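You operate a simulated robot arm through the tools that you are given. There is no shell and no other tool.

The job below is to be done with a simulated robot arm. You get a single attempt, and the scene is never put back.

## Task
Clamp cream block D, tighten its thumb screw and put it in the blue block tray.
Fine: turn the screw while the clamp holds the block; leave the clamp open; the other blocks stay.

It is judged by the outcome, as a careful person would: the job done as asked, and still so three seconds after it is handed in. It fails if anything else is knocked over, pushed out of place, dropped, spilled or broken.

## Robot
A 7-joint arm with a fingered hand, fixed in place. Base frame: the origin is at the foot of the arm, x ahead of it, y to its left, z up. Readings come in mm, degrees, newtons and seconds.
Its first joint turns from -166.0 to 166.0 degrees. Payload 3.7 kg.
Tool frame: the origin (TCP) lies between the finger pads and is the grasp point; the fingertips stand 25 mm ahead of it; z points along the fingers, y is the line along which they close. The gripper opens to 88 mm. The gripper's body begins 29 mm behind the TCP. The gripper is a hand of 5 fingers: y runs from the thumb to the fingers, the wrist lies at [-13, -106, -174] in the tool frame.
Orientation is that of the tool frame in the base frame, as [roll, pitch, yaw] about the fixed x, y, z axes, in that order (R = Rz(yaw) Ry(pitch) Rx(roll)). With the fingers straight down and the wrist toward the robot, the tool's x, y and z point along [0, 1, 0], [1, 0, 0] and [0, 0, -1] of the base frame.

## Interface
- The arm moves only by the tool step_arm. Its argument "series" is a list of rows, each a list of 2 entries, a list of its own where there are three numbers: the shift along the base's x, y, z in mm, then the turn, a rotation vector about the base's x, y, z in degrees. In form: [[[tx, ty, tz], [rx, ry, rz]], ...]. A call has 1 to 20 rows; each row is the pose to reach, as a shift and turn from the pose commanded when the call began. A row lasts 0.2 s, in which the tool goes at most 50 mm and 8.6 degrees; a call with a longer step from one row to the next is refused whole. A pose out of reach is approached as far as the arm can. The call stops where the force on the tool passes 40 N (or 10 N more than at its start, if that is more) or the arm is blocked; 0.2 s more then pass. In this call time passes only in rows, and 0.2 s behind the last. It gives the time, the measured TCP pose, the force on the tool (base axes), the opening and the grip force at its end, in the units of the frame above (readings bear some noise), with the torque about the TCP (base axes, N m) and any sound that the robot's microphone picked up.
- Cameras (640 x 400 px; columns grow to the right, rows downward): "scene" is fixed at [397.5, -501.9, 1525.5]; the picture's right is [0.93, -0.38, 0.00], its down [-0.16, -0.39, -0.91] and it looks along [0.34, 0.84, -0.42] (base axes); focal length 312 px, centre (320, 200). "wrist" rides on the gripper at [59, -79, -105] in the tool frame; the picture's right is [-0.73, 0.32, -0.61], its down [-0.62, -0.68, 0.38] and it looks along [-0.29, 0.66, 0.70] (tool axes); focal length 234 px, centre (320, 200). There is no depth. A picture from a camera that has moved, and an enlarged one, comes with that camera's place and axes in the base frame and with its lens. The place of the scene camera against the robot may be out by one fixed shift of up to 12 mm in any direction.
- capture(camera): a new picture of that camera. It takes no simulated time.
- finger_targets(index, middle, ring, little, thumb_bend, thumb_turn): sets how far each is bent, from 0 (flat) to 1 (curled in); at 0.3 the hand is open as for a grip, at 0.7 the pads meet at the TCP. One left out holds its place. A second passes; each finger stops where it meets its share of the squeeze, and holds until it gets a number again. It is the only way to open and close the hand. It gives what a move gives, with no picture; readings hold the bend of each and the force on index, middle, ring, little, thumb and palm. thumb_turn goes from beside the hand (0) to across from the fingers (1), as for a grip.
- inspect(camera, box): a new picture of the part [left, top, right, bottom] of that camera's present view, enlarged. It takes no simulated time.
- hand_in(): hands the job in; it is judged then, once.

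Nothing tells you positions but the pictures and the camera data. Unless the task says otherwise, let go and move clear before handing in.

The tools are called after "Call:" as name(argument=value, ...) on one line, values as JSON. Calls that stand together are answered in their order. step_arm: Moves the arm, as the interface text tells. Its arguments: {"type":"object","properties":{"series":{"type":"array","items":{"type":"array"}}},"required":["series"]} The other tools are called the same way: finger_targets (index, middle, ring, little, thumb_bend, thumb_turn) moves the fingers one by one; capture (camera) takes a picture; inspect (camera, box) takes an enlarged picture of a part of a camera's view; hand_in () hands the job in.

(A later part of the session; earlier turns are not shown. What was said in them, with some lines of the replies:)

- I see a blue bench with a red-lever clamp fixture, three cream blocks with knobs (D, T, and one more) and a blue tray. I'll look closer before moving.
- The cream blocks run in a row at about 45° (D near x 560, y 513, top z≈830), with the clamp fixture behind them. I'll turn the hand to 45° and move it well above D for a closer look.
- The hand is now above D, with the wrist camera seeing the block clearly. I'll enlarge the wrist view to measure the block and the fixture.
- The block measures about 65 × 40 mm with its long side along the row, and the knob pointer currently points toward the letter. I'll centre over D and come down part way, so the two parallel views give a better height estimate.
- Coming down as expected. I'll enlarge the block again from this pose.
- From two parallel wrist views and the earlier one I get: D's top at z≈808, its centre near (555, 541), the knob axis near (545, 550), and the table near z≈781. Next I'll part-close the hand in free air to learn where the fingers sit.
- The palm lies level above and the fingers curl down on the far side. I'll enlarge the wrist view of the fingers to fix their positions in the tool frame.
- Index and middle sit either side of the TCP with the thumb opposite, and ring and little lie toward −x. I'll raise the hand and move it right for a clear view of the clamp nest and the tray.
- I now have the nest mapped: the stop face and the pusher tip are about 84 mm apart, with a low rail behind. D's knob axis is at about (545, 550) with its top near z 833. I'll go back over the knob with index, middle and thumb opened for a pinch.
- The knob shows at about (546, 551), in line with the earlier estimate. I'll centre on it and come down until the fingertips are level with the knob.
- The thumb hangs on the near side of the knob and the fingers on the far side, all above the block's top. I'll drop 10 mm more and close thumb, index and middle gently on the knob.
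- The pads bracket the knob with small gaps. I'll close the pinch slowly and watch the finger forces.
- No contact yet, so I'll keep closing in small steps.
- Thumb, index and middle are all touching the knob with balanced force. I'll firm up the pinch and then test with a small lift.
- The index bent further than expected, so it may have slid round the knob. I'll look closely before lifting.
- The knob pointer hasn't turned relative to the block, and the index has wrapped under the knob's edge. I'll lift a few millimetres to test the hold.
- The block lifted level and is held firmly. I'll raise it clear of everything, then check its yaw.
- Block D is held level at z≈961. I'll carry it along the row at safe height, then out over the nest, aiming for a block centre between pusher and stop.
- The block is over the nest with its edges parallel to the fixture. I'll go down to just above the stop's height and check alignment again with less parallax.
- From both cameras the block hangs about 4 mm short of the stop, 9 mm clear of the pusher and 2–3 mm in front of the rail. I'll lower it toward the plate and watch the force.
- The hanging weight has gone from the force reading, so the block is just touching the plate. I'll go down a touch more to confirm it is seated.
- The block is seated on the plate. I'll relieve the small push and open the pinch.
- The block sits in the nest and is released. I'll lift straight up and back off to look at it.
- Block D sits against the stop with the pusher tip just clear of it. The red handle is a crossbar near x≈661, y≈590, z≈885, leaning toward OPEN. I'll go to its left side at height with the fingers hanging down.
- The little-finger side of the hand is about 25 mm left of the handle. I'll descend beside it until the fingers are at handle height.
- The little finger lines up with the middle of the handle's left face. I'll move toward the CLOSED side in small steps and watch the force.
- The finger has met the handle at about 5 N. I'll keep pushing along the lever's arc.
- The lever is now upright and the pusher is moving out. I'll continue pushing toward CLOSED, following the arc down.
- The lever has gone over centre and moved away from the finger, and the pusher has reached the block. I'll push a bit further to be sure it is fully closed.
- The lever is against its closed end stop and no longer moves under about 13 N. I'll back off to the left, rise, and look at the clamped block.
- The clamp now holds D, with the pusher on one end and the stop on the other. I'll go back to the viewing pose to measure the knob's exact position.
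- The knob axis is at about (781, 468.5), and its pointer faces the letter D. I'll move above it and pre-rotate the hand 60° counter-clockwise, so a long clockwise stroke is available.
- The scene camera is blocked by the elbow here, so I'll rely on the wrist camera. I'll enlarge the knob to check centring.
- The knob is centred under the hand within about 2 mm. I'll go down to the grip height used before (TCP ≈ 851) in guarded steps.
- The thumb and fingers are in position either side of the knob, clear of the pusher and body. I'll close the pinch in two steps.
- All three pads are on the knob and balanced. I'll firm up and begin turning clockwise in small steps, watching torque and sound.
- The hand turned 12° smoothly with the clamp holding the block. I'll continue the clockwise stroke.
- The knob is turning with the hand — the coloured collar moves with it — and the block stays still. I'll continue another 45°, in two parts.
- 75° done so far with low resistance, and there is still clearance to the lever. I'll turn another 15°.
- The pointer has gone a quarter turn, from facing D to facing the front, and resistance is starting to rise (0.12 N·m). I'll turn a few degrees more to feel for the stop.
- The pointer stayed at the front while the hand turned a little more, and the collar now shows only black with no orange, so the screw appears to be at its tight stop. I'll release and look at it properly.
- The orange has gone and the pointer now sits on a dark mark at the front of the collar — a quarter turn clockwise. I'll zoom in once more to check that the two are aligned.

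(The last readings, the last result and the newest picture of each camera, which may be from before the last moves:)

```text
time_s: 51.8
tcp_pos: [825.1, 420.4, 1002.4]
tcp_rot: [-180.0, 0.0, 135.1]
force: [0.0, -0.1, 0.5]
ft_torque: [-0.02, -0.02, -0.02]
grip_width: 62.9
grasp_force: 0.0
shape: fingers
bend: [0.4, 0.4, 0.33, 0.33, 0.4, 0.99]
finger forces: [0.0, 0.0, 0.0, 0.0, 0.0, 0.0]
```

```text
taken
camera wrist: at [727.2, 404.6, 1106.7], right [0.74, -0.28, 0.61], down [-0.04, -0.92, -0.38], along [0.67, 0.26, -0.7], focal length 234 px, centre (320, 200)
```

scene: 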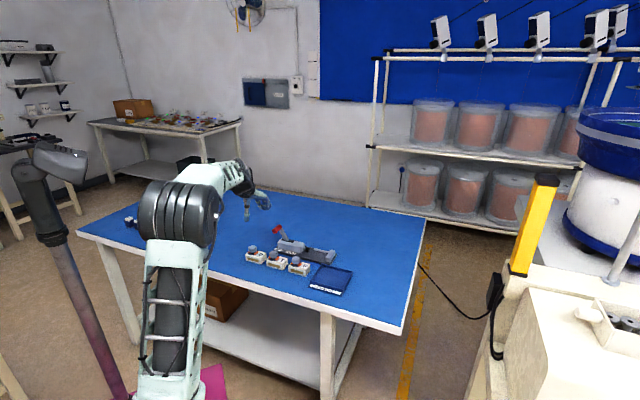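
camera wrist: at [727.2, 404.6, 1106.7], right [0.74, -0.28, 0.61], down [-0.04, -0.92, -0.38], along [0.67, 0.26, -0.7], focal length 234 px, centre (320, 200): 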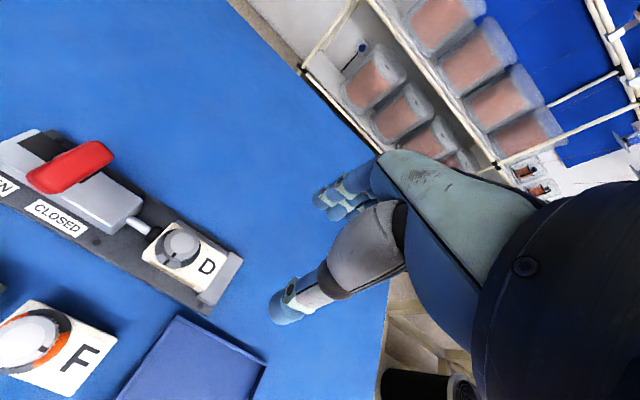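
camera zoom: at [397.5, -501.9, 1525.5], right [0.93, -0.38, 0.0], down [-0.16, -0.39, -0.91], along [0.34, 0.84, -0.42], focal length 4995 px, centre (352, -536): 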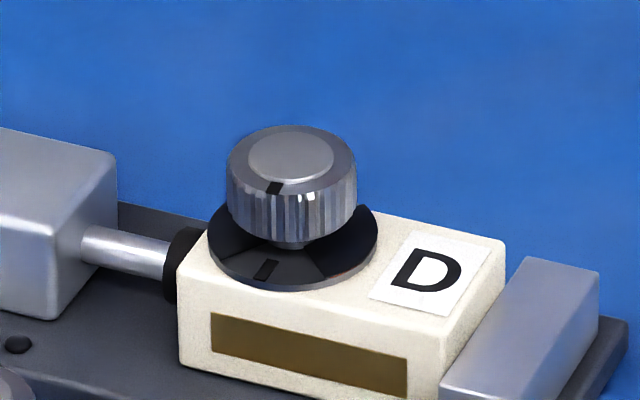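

The pointer and the mark line up, so the screw is tight. Next I'll open the clamp: fingers hanging straight down, positioned to the right of the lever handle.

Call:
finger_targets(index=0.5, middle=0.5, ring=0.5, little=0.5, thumb_bend=0.5)

Call:
step_arm(series=[[[-34, 15, 0], [0, 0, 0]], [[-68, 30, 0], [0, 0, 0]], [[-102, 45, 0], [0, 0, 0]], [[-102, 45, -40], [0, 0, 0]], [[-102, 45, -80], [0, 0, 0]], [[-102, 45, -112], [0, 0, 0]]])

Call:
inspect(camera="scene", box=[260, 195, 340, 255])

Call:
capture(camera="wrist")

```text
time_s: 52.8
tcp_pos: [826.0, 418.6, 1002.1]
tcp_rot: [-180.0, 0.0, 135.0]
force: [-0.9, -0.8, 0.4]
ft_torque: [0.0, 0.05, -0.01]
grip_width: 42.3
grasp_force: 0.1
shape: fingers
bend: [0.5, 0.5, 0.5, 0.5, 0.5, 1.0]
finger forces: [0.0, 0.1, 0.0, 0.1, 0.0, 0.1]
```

```text
time_s: 54.2
tcp_pos: [724.6, 462.7, 890.6]
tcp_rot: [-180.0, 0.1, 135.0]
force: [-0.6, -0.2, 0.3]
ft_torque: [0.04, 0.03, 0.01]
grip_width: 41.9
grasp_force: 0.0
shape: fingers
bend: [0.5, 0.5, 0.5, 0.5, 0.5, 1.0]
finger forces: [0.0, 0.0, 0.0, 0.0, 0.1, 0.0]
```

```text
6.67 times, centred on (300, 225) of scene
camera zoom: at [397.5, -501.9, 1525.5], right [0.93, -0.38, 0.0], down [-0.16, -0.39, -0.91], along [0.34, 0.84, -0.42], focal length 2081 px, centre (453, 33)
```

zoom: 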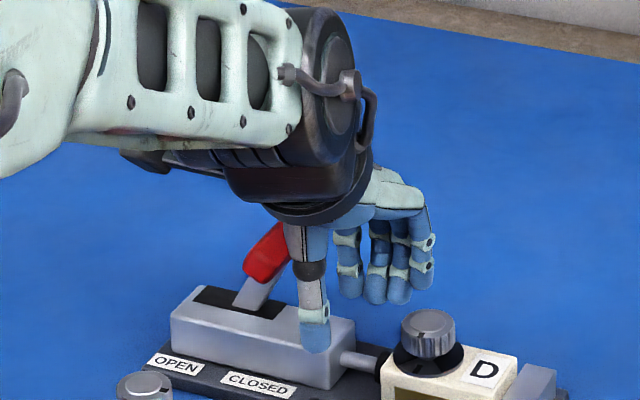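

```text
taken
camera wrist: at [626.2, 447.4, 994.0], right [0.74, -0.28, 0.61], down [-0.04, -0.92, -0.38], along [0.67, 0.26, -0.7], focal length 234 px, centre (320, 200)
```

wrist: 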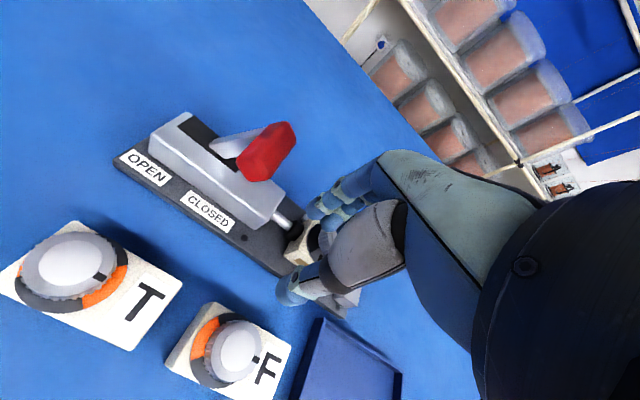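

The fingers hang right of the handle, level with its middle. I'll move toward the OPEN side until contact.

Call:
step_arm(series=[[[-6, 6, 0], [0, 0, 0]], [[-12, 12, 0], [0, 0, 0]], [[-16, 16, 0], [0, 0, 0]], [[-20, 20, 0], [0, 0, 0]], [[-24, 24, 0], [0, 0, 0]]])

Call:
inspect(camera="scene", box=[250, 195, 330, 255])

Call:
inspect(camera="wrist", box=[220, 110, 380, 270])

```text
time_s: 55.4
tcp_pos: [701.4, 486.9, 891.2]
tcp_rot: [180.0, -0.1, 134.9]
force: [0.2, -1.4, 0.1]
ft_torque: [0.02, -0.02, 0.01]
grip_width: 41.7
grasp_force: 0.1
shape: fingers
bend: [0.5, 0.5, 0.5, 0.5, 0.5, 1.0]
finger forces: [0.7, 0.0, 0.1, 0.0, 0.0, 0.0]
```

```text
6.67 times, centred on (290, 225) of scene
camera zoom: at [397.5, -501.9, 1525.5], right [0.93, -0.38, 0.0], down [-0.16, -0.39, -0.91], along [0.34, 0.84, -0.42], focal length 2081 px, centre (520, 33)
```

zoom: 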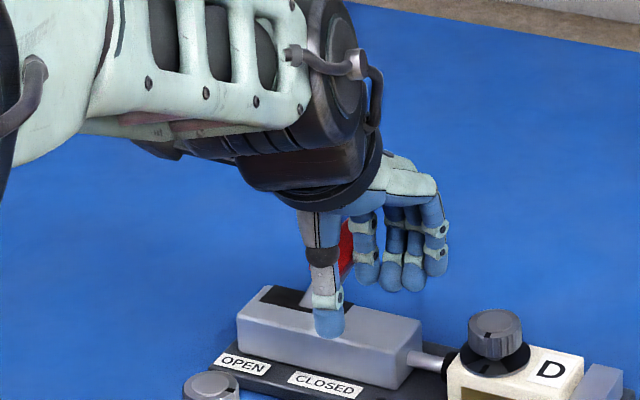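

```text
2.50 times, centred on (300, 190) of wrist
camera zoom: at [603.0, 471.7, 994.6], right [0.74, -0.28, 0.61], down [-0.04, -0.92, -0.38], along [0.67, 0.26, -0.7], focal length 585 px, centre (370, 225)
```

zoom: 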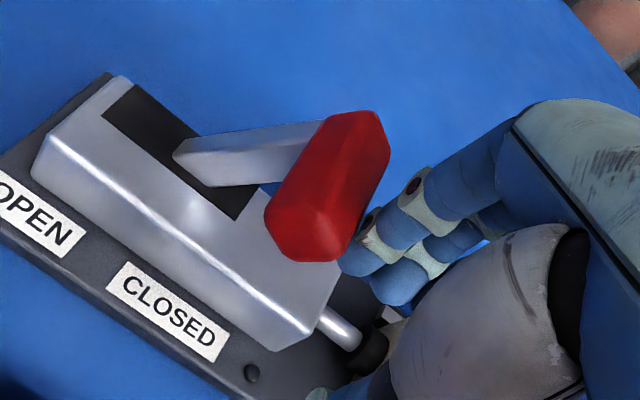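

The index finger has just touched the handle. I'll push it back toward OPEN along the arc.

Call:
step_arm(series=[[[-4, 4, 1], [0, 0, 0]], [[-8, 8, 3], [0, 0, 0]], [[-12, 12, 5], [0, 0, 0]], [[-16, 16, 6], [0, 0, 0]], [[-20, 20, 7], [0, 0, 0]], [[-24, 24, 8], [0, 0, 0]]])

Call:
inspect(camera="scene", box=[250, 195, 346, 267])

Call:
inspect(camera="wrist", box=[220, 110, 380, 270])

```text
time_s: 56.8
tcp_pos: [677.1, 509.7, 897.8]
tcp_rot: [-179.9, 0.0, 135.1]
force: [-0.1, -0.3, 0.0]
ft_torque: [0.03, 0.02, 0.02]
grip_width: 41.6
grasp_force: 0.5
shape: fingers
bend: [0.5, 0.5, 0.5, 0.5, 0.5, 1.0]
finger forces: [0.3, 0.0, 0.0, 0.0, 0.0, 0.0]
```

```text
5.56 times, centred on (298, 231) of scene
camera zoom: at [397.5, -501.9, 1525.5], right [0.93, -0.38, 0.0], down [-0.16, -0.39, -0.91], along [0.34, 0.84, -0.42], focal length 1734 px, centre (442, 28)
```

zoom: 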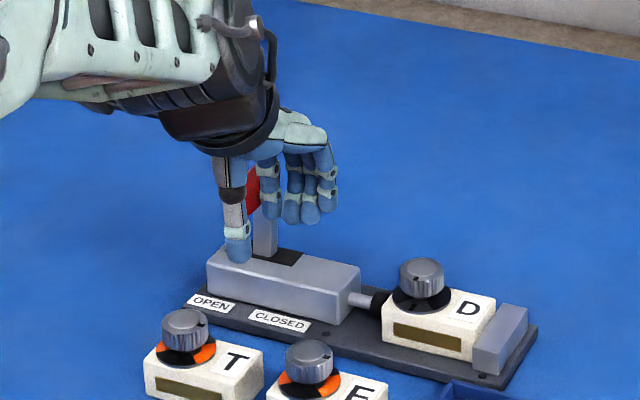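

```text
2.50 times, centred on (300, 190) of wrist
camera zoom: at [579.0, 495.3, 1001.6], right [0.74, -0.28, 0.61], down [-0.04, -0.92, -0.38], along [0.67, 0.26, -0.7], focal length 585 px, centre (370, 225)
```

zoom: 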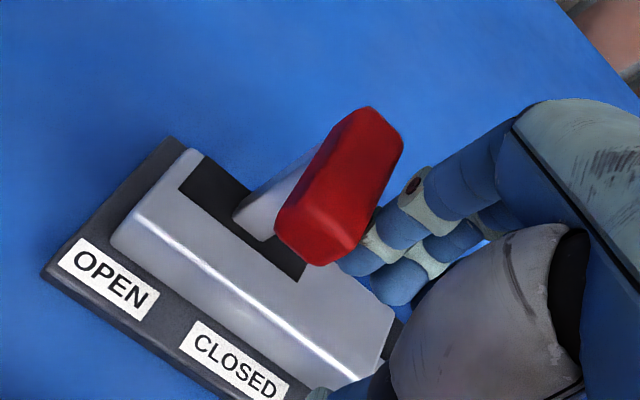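

The lever is upright now and the pusher is drawing back. I'll carry on to the OPEN end.

Call:
step_arm(series=[[[-4, 4, 0], [0, 0, 0]], [[-8, 8, 0], [0, 0, 0]], [[-12, 12, -1], [0, 0, 0]], [[-16, 16, -2], [0, 0, 0]], [[-20, 20, -4], [0, 0, 0]], [[-24, 24, -6], [0, 0, 0]]])

Call:
inspect(camera="scene", box=[250, 195, 346, 267])

Call:
inspect(camera="wrist", box=[220, 110, 380, 270])

```text
time_s: 58.2
tcp_pos: [652.1, 535.1, 890.7]
tcp_rot: [180.0, -0.1, 135.1]
force: [1.3, 0.4, 1.2]
ft_torque: [0.02, 0.01, 0.0]
grip_width: 41.8
grasp_force: 0.0
shape: fingers
bend: [0.5, 0.5, 0.5, 0.5, 0.5, 1.0]
finger forces: [0.1, 0.0, 0.0, 0.0, 0.0, 0.0]
```

```text
5.56 times, centred on (298, 231) of scene
camera zoom: at [397.5, -501.9, 1525.5], right [0.93, -0.38, 0.0], down [-0.16, -0.39, -0.91], along [0.34, 0.84, -0.42], focal length 1734 px, centre (442, 28)
```

zoom: 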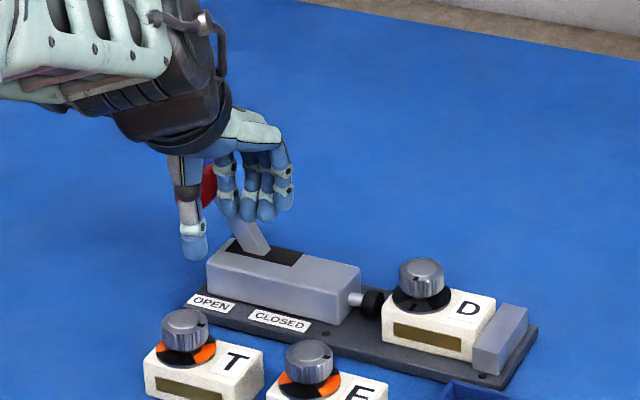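

```text
2.50 times, centred on (300, 190) of wrist
camera zoom: at [554.3, 520.3, 995.1], right [0.74, -0.28, 0.61], down [-0.04, -0.92, -0.38], along [0.67, 0.26, -0.7], focal length 585 px, centre (370, 225)
```

zoom: 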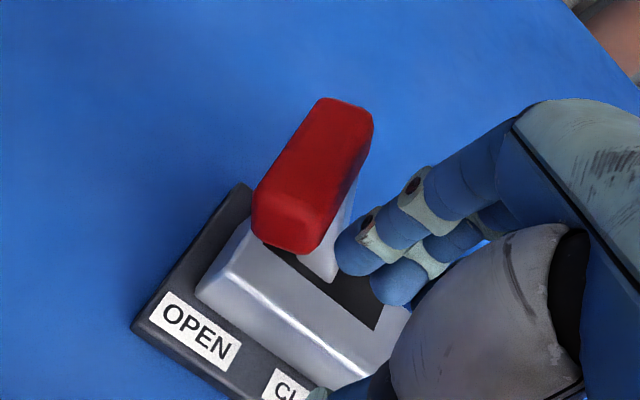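

The lever has swung over to the OPEN side and left the finger. I'll press a little further to be sure it is at its open end.

Call:
step_arm(series=[[[-4, 4, -2], [0, 0, 0]], [[-8, 8, -4], [0, 0, 0]], [[-11, 11, -5], [0, 0, 0]]])

Call:
inspect(camera="wrist", box=[220, 110, 380, 270])

```text
time_s: 59.0
tcp_pos: [644.5, 544.5, 887.1]
tcp_rot: [-180.0, 0.1, 134.9]
force: [9.5, -10.9, 4.0]
ft_torque: [-0.07, -0.2, -0.39]
grip_width: 41.0
grasp_force: 7.7
shape: fingers
bend: [0.5, 0.5, 0.5, 0.5, 0.5, 1.0]
finger forces: [15.4, 0.0, 0.1, 0.1, 0.0, 0.1]
```

```text
2.50 times, centred on (300, 190) of wrist
camera zoom: at [545.3, 529.5, 991.3], right [0.74, -0.29, 0.61], down [-0.04, -0.92, -0.38], along [0.67, 0.26, -0.7], focal length 585 px, centre (370, 225)
```

zoom: 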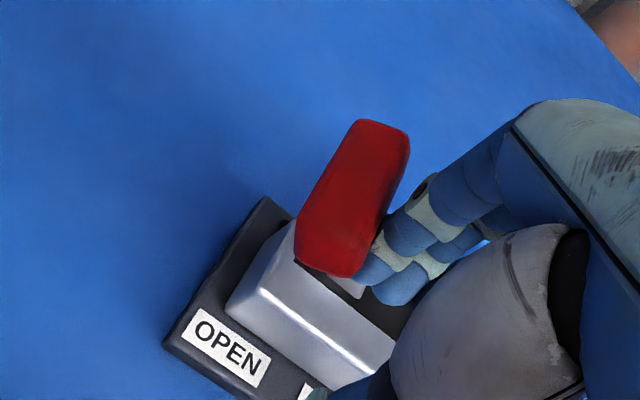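

The lever is firmly at its OPEN end stop. I'll back off, rise, and go back to the viewing pose to check the block and measure the tray.

Call:
step_arm(series=[[[8, -8, 2], [0, 0, 0]], [[18, -18, 8], [0, 0, 0]], [[25, -25, 40], [0, 0, 0]], [[25, -25, 80], [0, 0, 0]], [[25, -25, 115], [0, 0, 0]], [[55, -45, 115], [0, 0, 0]], [[87, -65, 115], [0, 0, 0]], [[119, -85, 115], [0, 0, 0]], [[151, -105, 115], [0, 0, 0]], [[181, -125, 115], [0, 0, 0]]])

Call:
finger_targets(index=0.4, middle=0.4, ring=0.33, little=0.33, thumb_bend=0.4)

Call:
capture(camera="wrist")

Call:
inspect(camera="wrist", box=[130, 190, 258, 270])

Call:
inspect(camera="scene", box=[270, 215, 360, 300])

```text
time_s: 61.2
tcp_pos: [819.9, 422.2, 1002.8]
tcp_rot: [179.9, 0.0, 135.2]
force: [-1.1, 0.0, 0.6]
ft_torque: [-0.01, 0.0, -0.03]
grip_width: 41.8
grasp_force: 0.1
shape: fingers
bend: [0.5, 0.5, 0.5, 0.5, 0.5, 1.0]
finger forces: [0.0, 0.1, 0.0, 0.1, 0.1, 0.1]
```

```text
time_s: 62.2
tcp_pos: [820.8, 420.9, 1002.2]
tcp_rot: [-180.0, -0.1, 135.2]
force: [0.3, -0.7, 0.1]
ft_torque: [-0.02, -0.01, 0.02]
grip_width: 63.0
grasp_force: 0.1
shape: fingers
bend: [0.4, 0.4, 0.33, 0.33, 0.4, 0.99]
finger forces: [0.0, 0.0, 0.1, 0.1, 0.0, 0.0]
```

```text
taken
camera wrist: at [723.2, 406.3, 1106.4], right [0.74, -0.28, 0.61], down [-0.04, -0.92, -0.38], along [0.67, 0.26, -0.7], focal length 234 px, centre (320, 200)
```

wrist: 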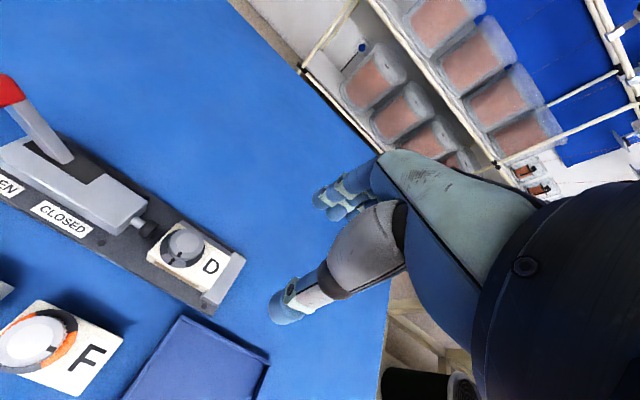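

```text
5.00 times, centred on (194, 230) of wrist
camera zoom: at [723.2, 406.3, 1106.4], right [0.74, -0.28, 0.61], down [-0.04, -0.92, -0.38], along [0.67, 0.26, -0.7], focal length 1171 px, centre (950, 50)
```

zoom: 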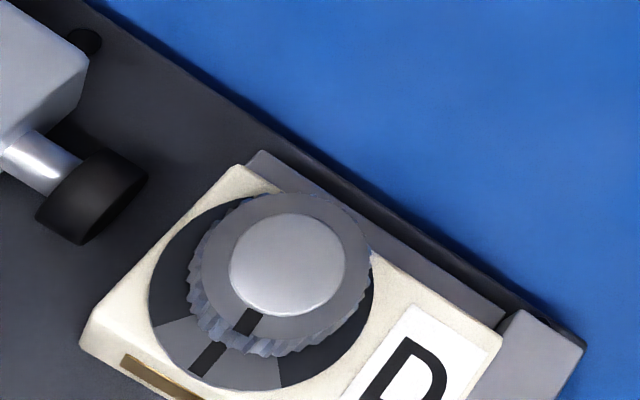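

```text
4.71 times, centred on (315, 258) of scene
camera zoom: at [397.5, -501.9, 1525.5], right [0.93, -0.38, 0.0], down [-0.16, -0.39, -0.91], along [0.34, 0.84, -0.42], focal length 1469 px, centre (344, -71)
```

zoom: 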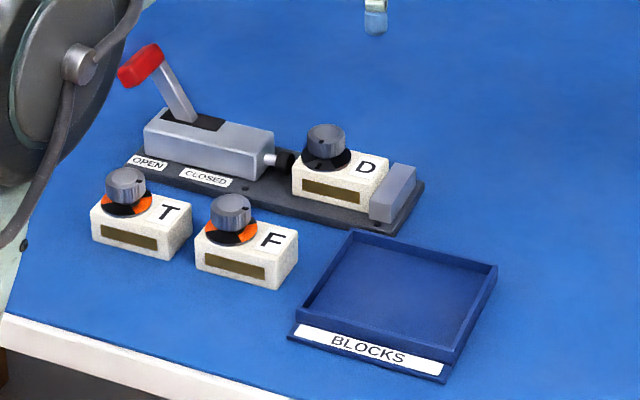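

The clamp is open, D is still in the nest with the screw tight, and T and F are untouched. The tray spans about 120 × 104 mm centred near (779, 321). I'll now go back to D's knob and pinch it as before.

Call:
step_arm(series=[[[-20, 24, 0], [0, 0, 0]], [[-39.4, 46.8, 0], [0, 0, 0]], [[-39.4, 46.8, -45], [0, 0, 0]], [[-39.4, 46.8, -90], [0, 0, 0]], [[-39.4, 46.8, -120], [0, 0, 0]], [[-39.4, 46.8, -140], [0, 0, 0]], [[-39.4, 46.8, -151], [0, 0, 0]]])

Call:
inspect(camera="wrist", box=[220, 170, 380, 330])

Call:
inspect(camera="scene", box=[284, 215, 348, 265])

```text
time_s: 63.8
tcp_pos: [783.2, 467.7, 850.0]
tcp_rot: [-179.9, 0.0, 135.1]
force: [0.3, -0.1, 0.2]
ft_torque: [-0.01, 0.01, 0.01]
grip_width: 63.1
grasp_force: 0.2
shape: fingers
bend: [0.4, 0.4, 0.33, 0.33, 0.4, 0.99]
finger forces: [0.0, 0.1, 0.0, 0.0, 0.0, 0.0]
```

```text
2.50 times, centred on (300, 250) of wrist
camera zoom: at [685.6, 452.9, 954.2], right [0.74, -0.28, 0.61], down [-0.04, -0.92, -0.38], along [0.67, 0.26, -0.7], focal length 585 px, centre (370, 75)
```

zoom: 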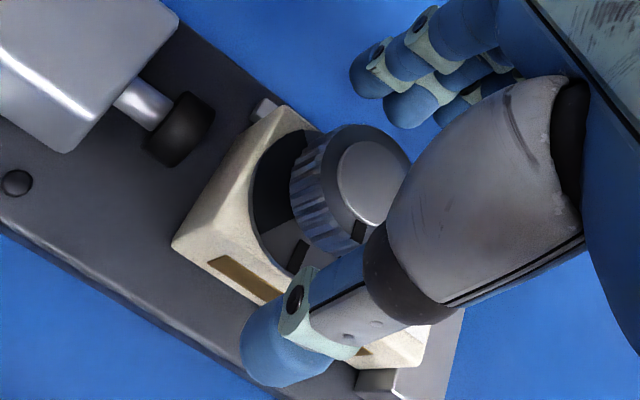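

```text
8.00 times, centred on (316, 240) of scene
camera zoom: at [397.5, -501.9, 1525.5], right [0.93, -0.38, 0.0], down [-0.16, -0.39, -0.91], along [0.34, 0.84, -0.42], focal length 2497 px, centre (352, -120)
```

zoom: 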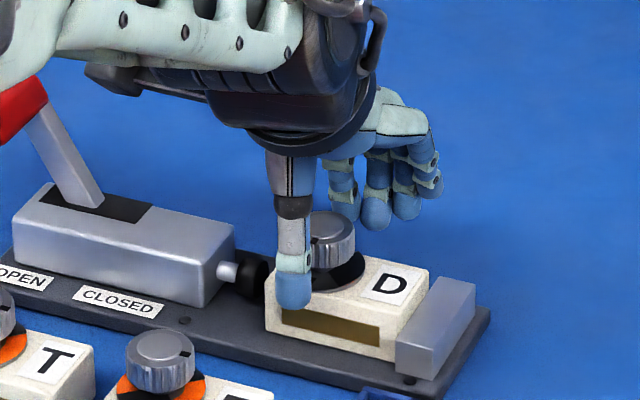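

The hand is placed as before. I'll close the pinch in stages.

Call:
finger_targets(index=0.56, middle=0.56, thumb_bend=0.56)

Call:
finger_targets(index=0.64, middle=0.64, thumb_bend=0.64)

Call:
finger_targets(index=0.72, middle=0.72, thumb_bend=0.72)

Call:
inspect(camera="wrist", box=[220, 170, 380, 330])

Call:
inspect(camera="scene", box=[300, 230, 340, 262])

```text
time_s: 64.8
tcp_pos: [784.1, 467.2, 849.8]
tcp_rot: [180.0, -0.1, 135.0]
force: [-1.6, 1.3, 0.2]
ft_torque: [-0.01, 0.02, 0.0]
grip_width: 29.8
grasp_force: 0.2
shape: fingers
bend: [0.56, 0.56, 0.33, 0.33, 0.55, 1.0]
finger forces: [0.1, 0.0, 0.1, 0.0, 0.7, 0.0]
```

```text
time_s: 65.8
tcp_pos: [783.7, 468.9, 849.8]
tcp_rot: [180.0, -0.1, 134.9]
force: [0.4, 0.4, 0.0]
ft_torque: [0.02, -0.02, -0.02]
grip_width: 24.4
grasp_force: 4.7
shape: fingers
bend: [0.59, 0.62, 0.33, 0.33, 0.58, 1.0]
finger forces: [2.9, 2.2, 0.0, 0.0, 4.6, 0.0]
```

```text
time_s: 66.8
tcp_pos: [783.9, 468.4, 849.5]
tcp_rot: [180.0, 0.1, 134.9]
force: [0.3, 0.2, 0.9]
ft_torque: [0.02, 0.02, -0.02]
grip_width: 22.2
grasp_force: 13.4
shape: fingers
bend: [0.6, 0.65, 0.33, 0.33, 0.57, 1.0]
finger forces: [8.5, 6.5, 0.0, 0.1, 11.7, 0.0]
```

```text
2.50 times, centred on (300, 250) of wrist
camera zoom: at [685.8, 452.9, 954.5], right [0.74, -0.28, 0.61], down [-0.04, -0.92, -0.38], along [0.67, 0.26, -0.7], focal length 585 px, centre (370, 75)
```

zoom: 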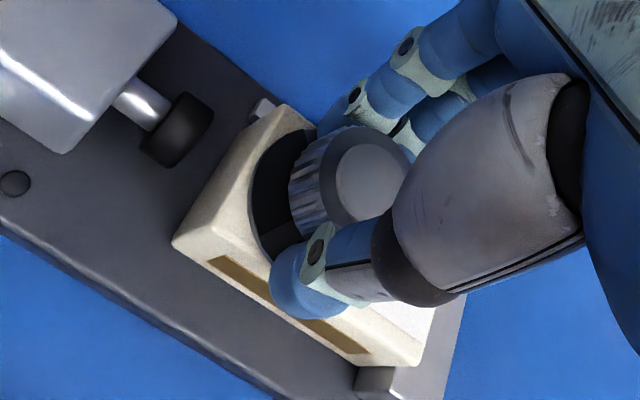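

```text
12.50 times, centred on (320, 246) of scene
camera zoom: at [397.5, -501.9, 1525.5], right [0.93, -0.38, 0.0], down [-0.16, -0.39, -0.91], along [0.34, 0.84, -0.42], focal length 3902 px, centre (320, -375)
```

zoom: 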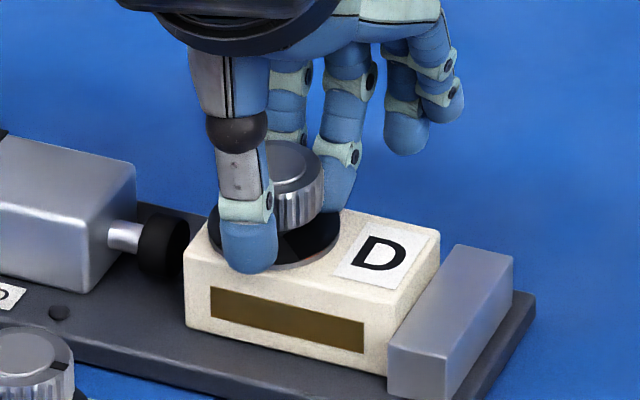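

The grip is even and the block hasn't shifted. I'll lift it slowly, easing a little away from the stop.

Call:
step_arm(series=[[[0, 0, 3], [0, 0, 0]], [[-1, 1, 7], [0, 0, 0]], [[-1.5, 1.5, 12], [0, 0, 0]], [[-1.5, 1.5, 18], [0, 0, 0]]])

Call:
inspect(camera="scene", box=[290, 222, 346, 264])

```text
time_s: 67.8
tcp_pos: [781.0, 468.7, 869.0]
tcp_rot: [-179.9, -0.1, 135.1]
force: [1.2, 0.5, -1.4]
ft_torque: [0.01, 0.03, 0.0]
grip_width: 22.3
grasp_force: 13.5
shape: fingers
bend: [0.6, 0.65, 0.33, 0.33, 0.57, 1.0]
finger forces: [8.8, 6.7, 0.0, 0.0, 11.7, 0.0]
```

```text
9.52 times, centred on (318, 243) of scene
camera zoom: at [397.5, -501.9, 1525.5], right [0.93, -0.38, 0.0], down [-0.16, -0.39, -0.91], along [0.34, 0.84, -0.42], focal length 2973 px, centre (339, -210)
```

zoom: 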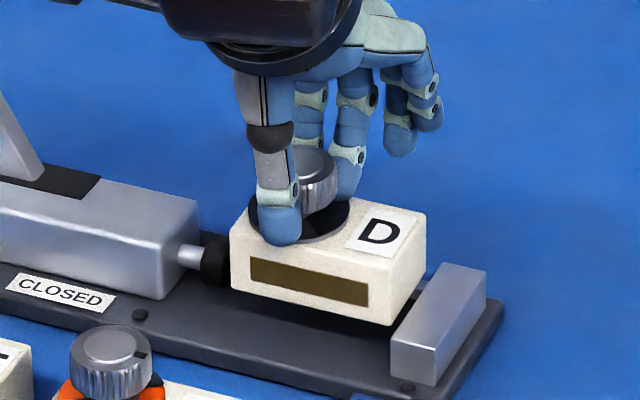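

The block is up and level. I'll raise it higher, carry it over the tray, and stop above it to check.

Call:
step_arm(series=[[[0, 0, 25], [0, 0, 0]], [[0, 0, 50], [0, 0, 0]], [[0, 0, 70], [0, 0, 0]], [[-2, -25, 70], [0, 0, 0]], [[-4, -55, 70], [0, 0, 0]], [[-7, -85, 70], [0, 0, 0]], [[-9, -115, 70], [0, 0, 0]], [[-11, -139, 70], [0, 0, 0]], [[-11, -139, 45], [0, 0, 0]], [[-11, -139, 20], [0, 0, 0]]])

Call:
capture(camera="wrist")

Call:
inspect(camera="scene", box=[284, 220, 364, 300])

```text
time_s: 70.0
tcp_pos: [769.2, 330.5, 886.8]
tcp_rot: [-179.9, 0.1, 134.9]
force: [-0.1, 1.0, -1.7]
ft_torque: [0.02, 0.03, 0.0]
grip_width: 22.3
grasp_force: 13.9
shape: fingers
bend: [0.6, 0.65, 0.33, 0.33, 0.57, 1.0]
finger forces: [9.1, 7.2, 0.0, 0.0, 11.7, 0.0]
```

```text
taken
camera wrist: at [672.2, 315.9, 992.2], right [0.74, -0.28, 0.61], down [-0.04, -0.92, -0.38], along [0.67, 0.26, -0.7], focal length 234 px, centre (320, 200)
```

wrist: 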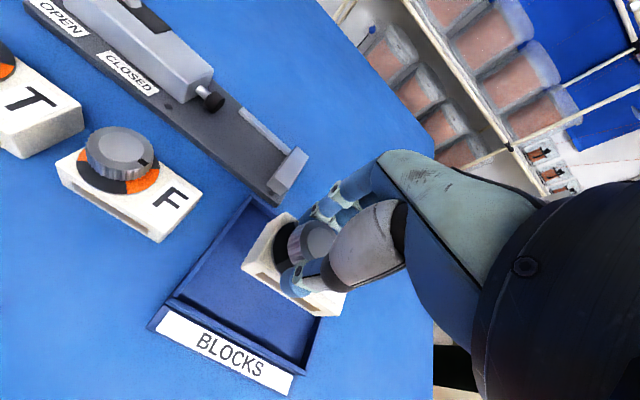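

```text
5.00 times, centred on (324, 260) of scene
camera zoom: at [397.5, -501.9, 1525.5], right [0.93, -0.38, 0.0], down [-0.16, -0.39, -0.91], along [0.34, 0.84, -0.42], focal length 1561 px, centre (300, -100)
```

zoom: 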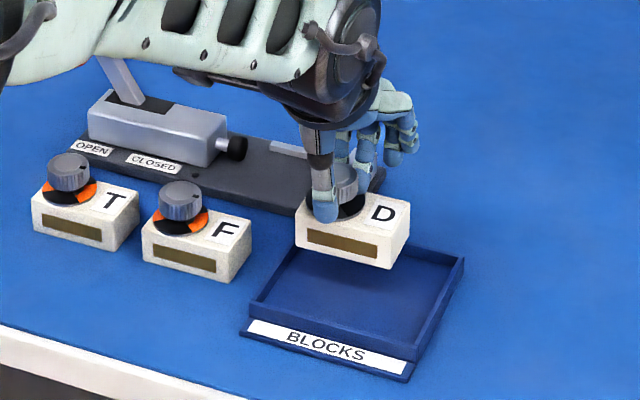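

The block is centred over the tray. I'll lower it slowly onto the floor.

Call:
step_arm(series=[[[0, 0, -12], [0, 0, 0]], [[0, 0, -24], [0, 0, 0]], [[0, 0, -32], [0, 0, 0]], [[0, 0, -37], [0, 0, 0]], [[0, 0, -40], [0, 0, 0]]])

Call:
inspect(camera="scene", box=[300, 230, 356, 290])

```text
time_s: 71.2
tcp_pos: [770.6, 330.1, 847.0]
tcp_rot: [180.0, 0.0, 135.1]
force: [-0.5, 0.4, -1.5]
ft_torque: [0.03, 0.0, -0.01]
grip_width: 22.3
grasp_force: 14.0
shape: fingers
bend: [0.6, 0.65, 0.33, 0.33, 0.57, 1.0]
finger forces: [9.2, 7.1, 0.1, 0.0, 11.5, 0.0]
```

```text
6.67 times, centred on (328, 260) of scene
camera zoom: at [397.5, -501.9, 1525.5], right [0.93, -0.38, 0.0], down [-0.16, -0.39, -0.91], along [0.34, 0.84, -0.42], focal length 2081 px, centre (267, -200)
```

zoom: 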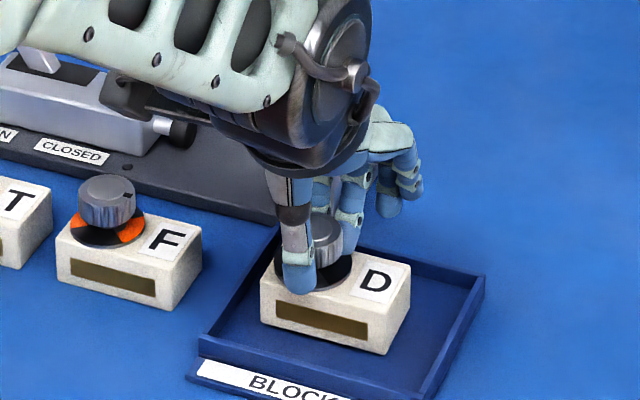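

The block is inside the tray walls and still just hanging. I'll lower it the last few millimetres until it takes its own weight.

Call:
step_arm(series=[[[0, 0, -1], [0, 0, 0]], [[0, 0, -2], [0, 0, 0]], [[0, 0, -3], [0, 0, 0]]])

```text
time_s: 72.0
tcp_pos: [770.4, 330.9, 844.9]
tcp_rot: [180.0, 0.1, 134.9]
force: [-0.3, -0.3, -2.2]
ft_torque: [0.02, 0.01, 0.0]
grip_width: 22.2
grasp_force: 13.7
shape: fingers
bend: [0.6, 0.65, 0.33, 0.33, 0.57, 1.0]
finger forces: [9.2, 7.2, 0.0, 0.0, 11.5, 0.0]
```

Still hanging, so a little lower.

Call:
step_arm(series=[[[0, 0, -1], [0, 0, 0]], [[0, 0, -2], [0, 0, 0]]])

```text
time_s: 72.6
tcp_pos: [770.8, 330.4, 845.4]
tcp_rot: [180.0, 0.0, 135.0]
force: [0.4, 1.0, 1.2]
ft_torque: [-0.09, 0.06, 0.0]
grip_width: 22.0
grasp_force: 14.5
shape: fingers
bend: [0.6, 0.65, 0.33, 0.33, 0.58, 1.0]
finger forces: [9.4, 8.5, 0.0, 0.0, 11.5, 0.0]
```

The block now rests on the tray floor. I'll open the pinch.

Call:
finger_targets(index=0.5, middle=0.5, thumb_bend=0.5)

Call:
finger_targets(index=0.38, middle=0.38, thumb_bend=0.38)

Call:
inspect(camera="scene", box=[300, 230, 356, 290])

Call:
inspect(camera="wrist", box=[220, 170, 380, 330])

```text
time_s: 73.6
tcp_pos: [770.4, 330.7, 844.3]
tcp_rot: [180.0, 0.0, 135.0]
force: [0.7, 0.4, 0.8]
ft_torque: [-0.01, -0.02, 0.0]
grip_width: 40.9
grasp_force: 0.1
shape: fingers
bend: [0.5, 0.5, 0.33, 0.33, 0.5, 1.0]
finger forces: [0.1, 0.0, 0.1, 0.0, 0.0, 0.0]
```

```text
time_s: 74.6
tcp_pos: [771.9, 329.7, 843.9]
tcp_rot: [180.0, 0.1, 134.9]
force: [0.0, -0.4, 0.6]
ft_torque: [0.0, 0.03, -0.02]
grip_width: 67.0
grasp_force: 0.0
shape: fingers
bend: [0.38, 0.38, 0.33, 0.33, 0.38, 0.99]
finger forces: [0.0, 0.0, 0.1, 0.0, 0.1, 0.0]
```

```text
6.67 times, centred on (328, 260) of scene
camera zoom: at [397.5, -501.9, 1525.5], right [0.93, -0.38, 0.0], down [-0.16, -0.39, -0.91], along [0.34, 0.84, -0.42], focal length 2081 px, centre (267, -200)
```

zoom: 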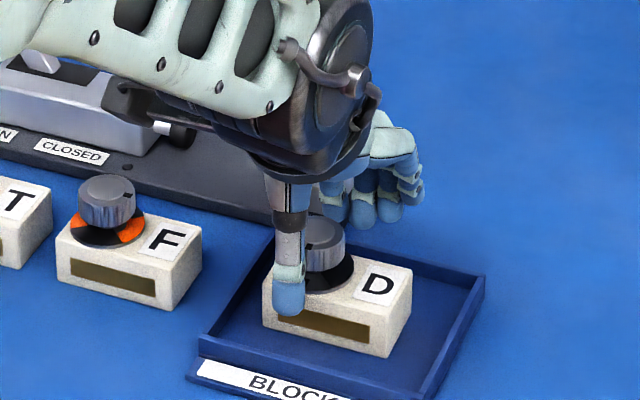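

```text
2.50 times, centred on (300, 250) of wrist
camera zoom: at [672.8, 315.8, 948.3], right [0.74, -0.28, 0.61], down [-0.04, -0.92, -0.38], along [0.67, 0.26, -0.7], focal length 585 px, centre (370, 75)
```

zoom: 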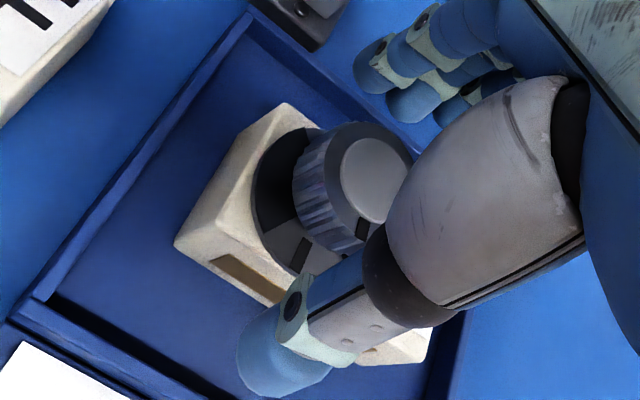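

The block is released flat in the tray with the pointer still on the mark. I'll rise straight up and move clear before a final check.

Call:
step_arm(series=[[[0, 0, 25], [0, 0, 0]], [[0, 0, 55], [0, 0, 0]], [[0, 0, 95], [0, 0, 0]], [[0, 0, 140], [0, 0, 0]], [[20, -20, 180], [0, 0, 0]], [[45, -45, 200], [0, 0, 0]]])

Call:
capture(camera="scene")

Call:
inspect(camera="scene", box=[236, 215, 364, 305])

Call:
capture(camera="wrist")

```text
time_s: 76.0
tcp_pos: [815.5, 285.8, 1044.5]
tcp_rot: [179.9, -0.1, 135.1]
force: [0.7, -0.9, -0.1]
ft_torque: [0.01, -0.01, -0.01]
grip_width: 67.7
grasp_force: 0.0
shape: fingers
bend: [0.38, 0.38, 0.33, 0.33, 0.38, 0.99]
finger forces: [0.1, 0.1, 0.0, 0.0, 0.0, 0.0]
```

```text
taken
```

scene: 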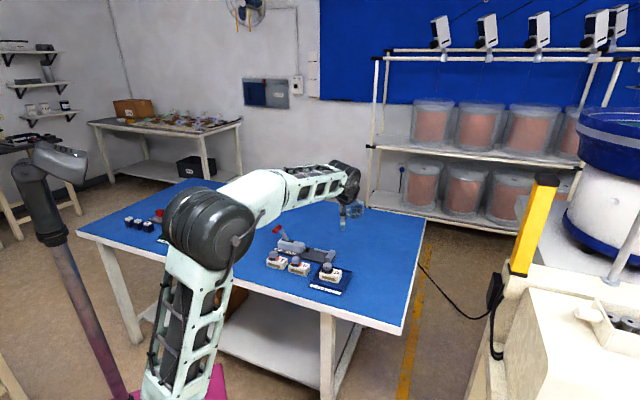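

```text
4.44 times, centred on (300, 260) of scene
camera zoom: at [397.5, -501.9, 1525.5], right [0.93, -0.38, 0.0], down [-0.16, -0.39, -0.91], along [0.34, 0.84, -0.42], focal length 1387 px, centre (409, -67)
```

zoom: 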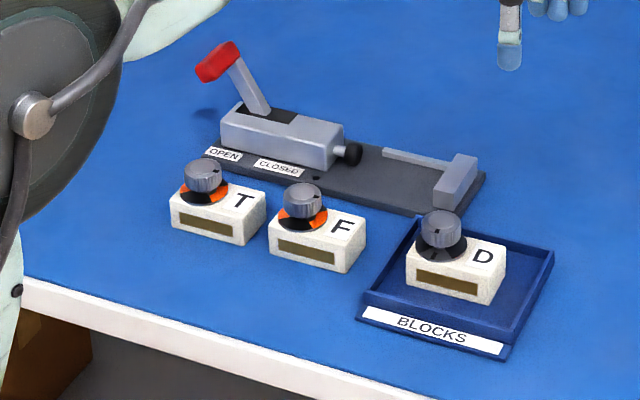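

```text
taken
camera wrist: at [717.4, 269.4, 1149.3], right [0.74, -0.28, 0.61], down [-0.04, -0.92, -0.38], along [0.67, 0.26, -0.7], focal length 234 px, centre (320, 200)
```

wrist: 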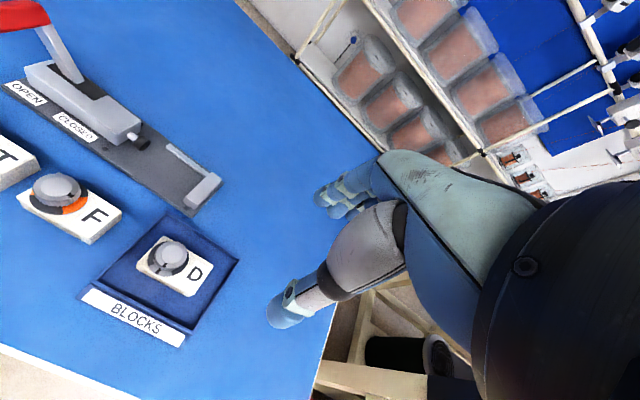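

D sits flat in the blue tray, the lever is at OPEN, and T and F are where they were. One last zoom on D's pointer before handing in.

Call:
inspect(camera="wrist", box=[130, 225, 220, 305])

```text
5.00 times, centred on (175, 265) of wrist
camera zoom: at [717.4, 269.4, 1149.3], right [0.74, -0.28, 0.61], down [-0.04, -0.92, -0.38], along [0.67, 0.26, -0.7], focal length 1171 px, centre (1045, -125)
```

zoom: 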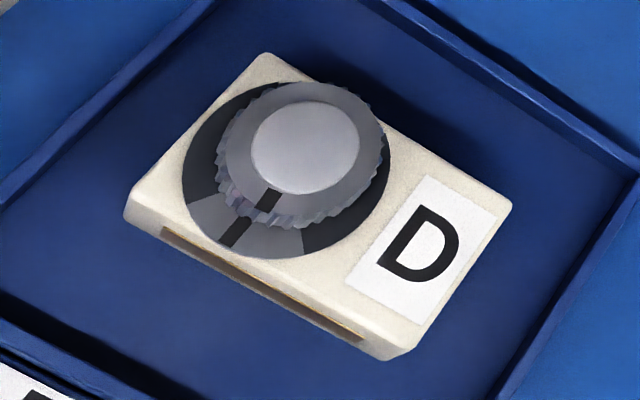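

The pointer is on the tight mark, D lies flat in the tray, the clamp is open and the hand is clear. I'm handing in.

Call:
hand_in()

```text
The job is handed in.
```

Block D is in the blue tray with its thumb screw tightened, and I've handed the job in; no verdict came back with it.

- **Screw:** I turned it clockwise about a quarter turn while the clamp held the block. The pointer now lines up with the dark mark on the collar, and the orange no longer shows. No click or other sound was reported and the torque stayed low (about 0.12 N·m). I took the screw as tight from the mark and the colour change.
- **Clamp:** the lever is back at its OPEN end stop and the nest is empty.
- **Other blocks:** in the last pictures, T and F are still in their places and nothing looks knocked over.
- **Hand:** it had let go and was well clear above the bench before I handed in.
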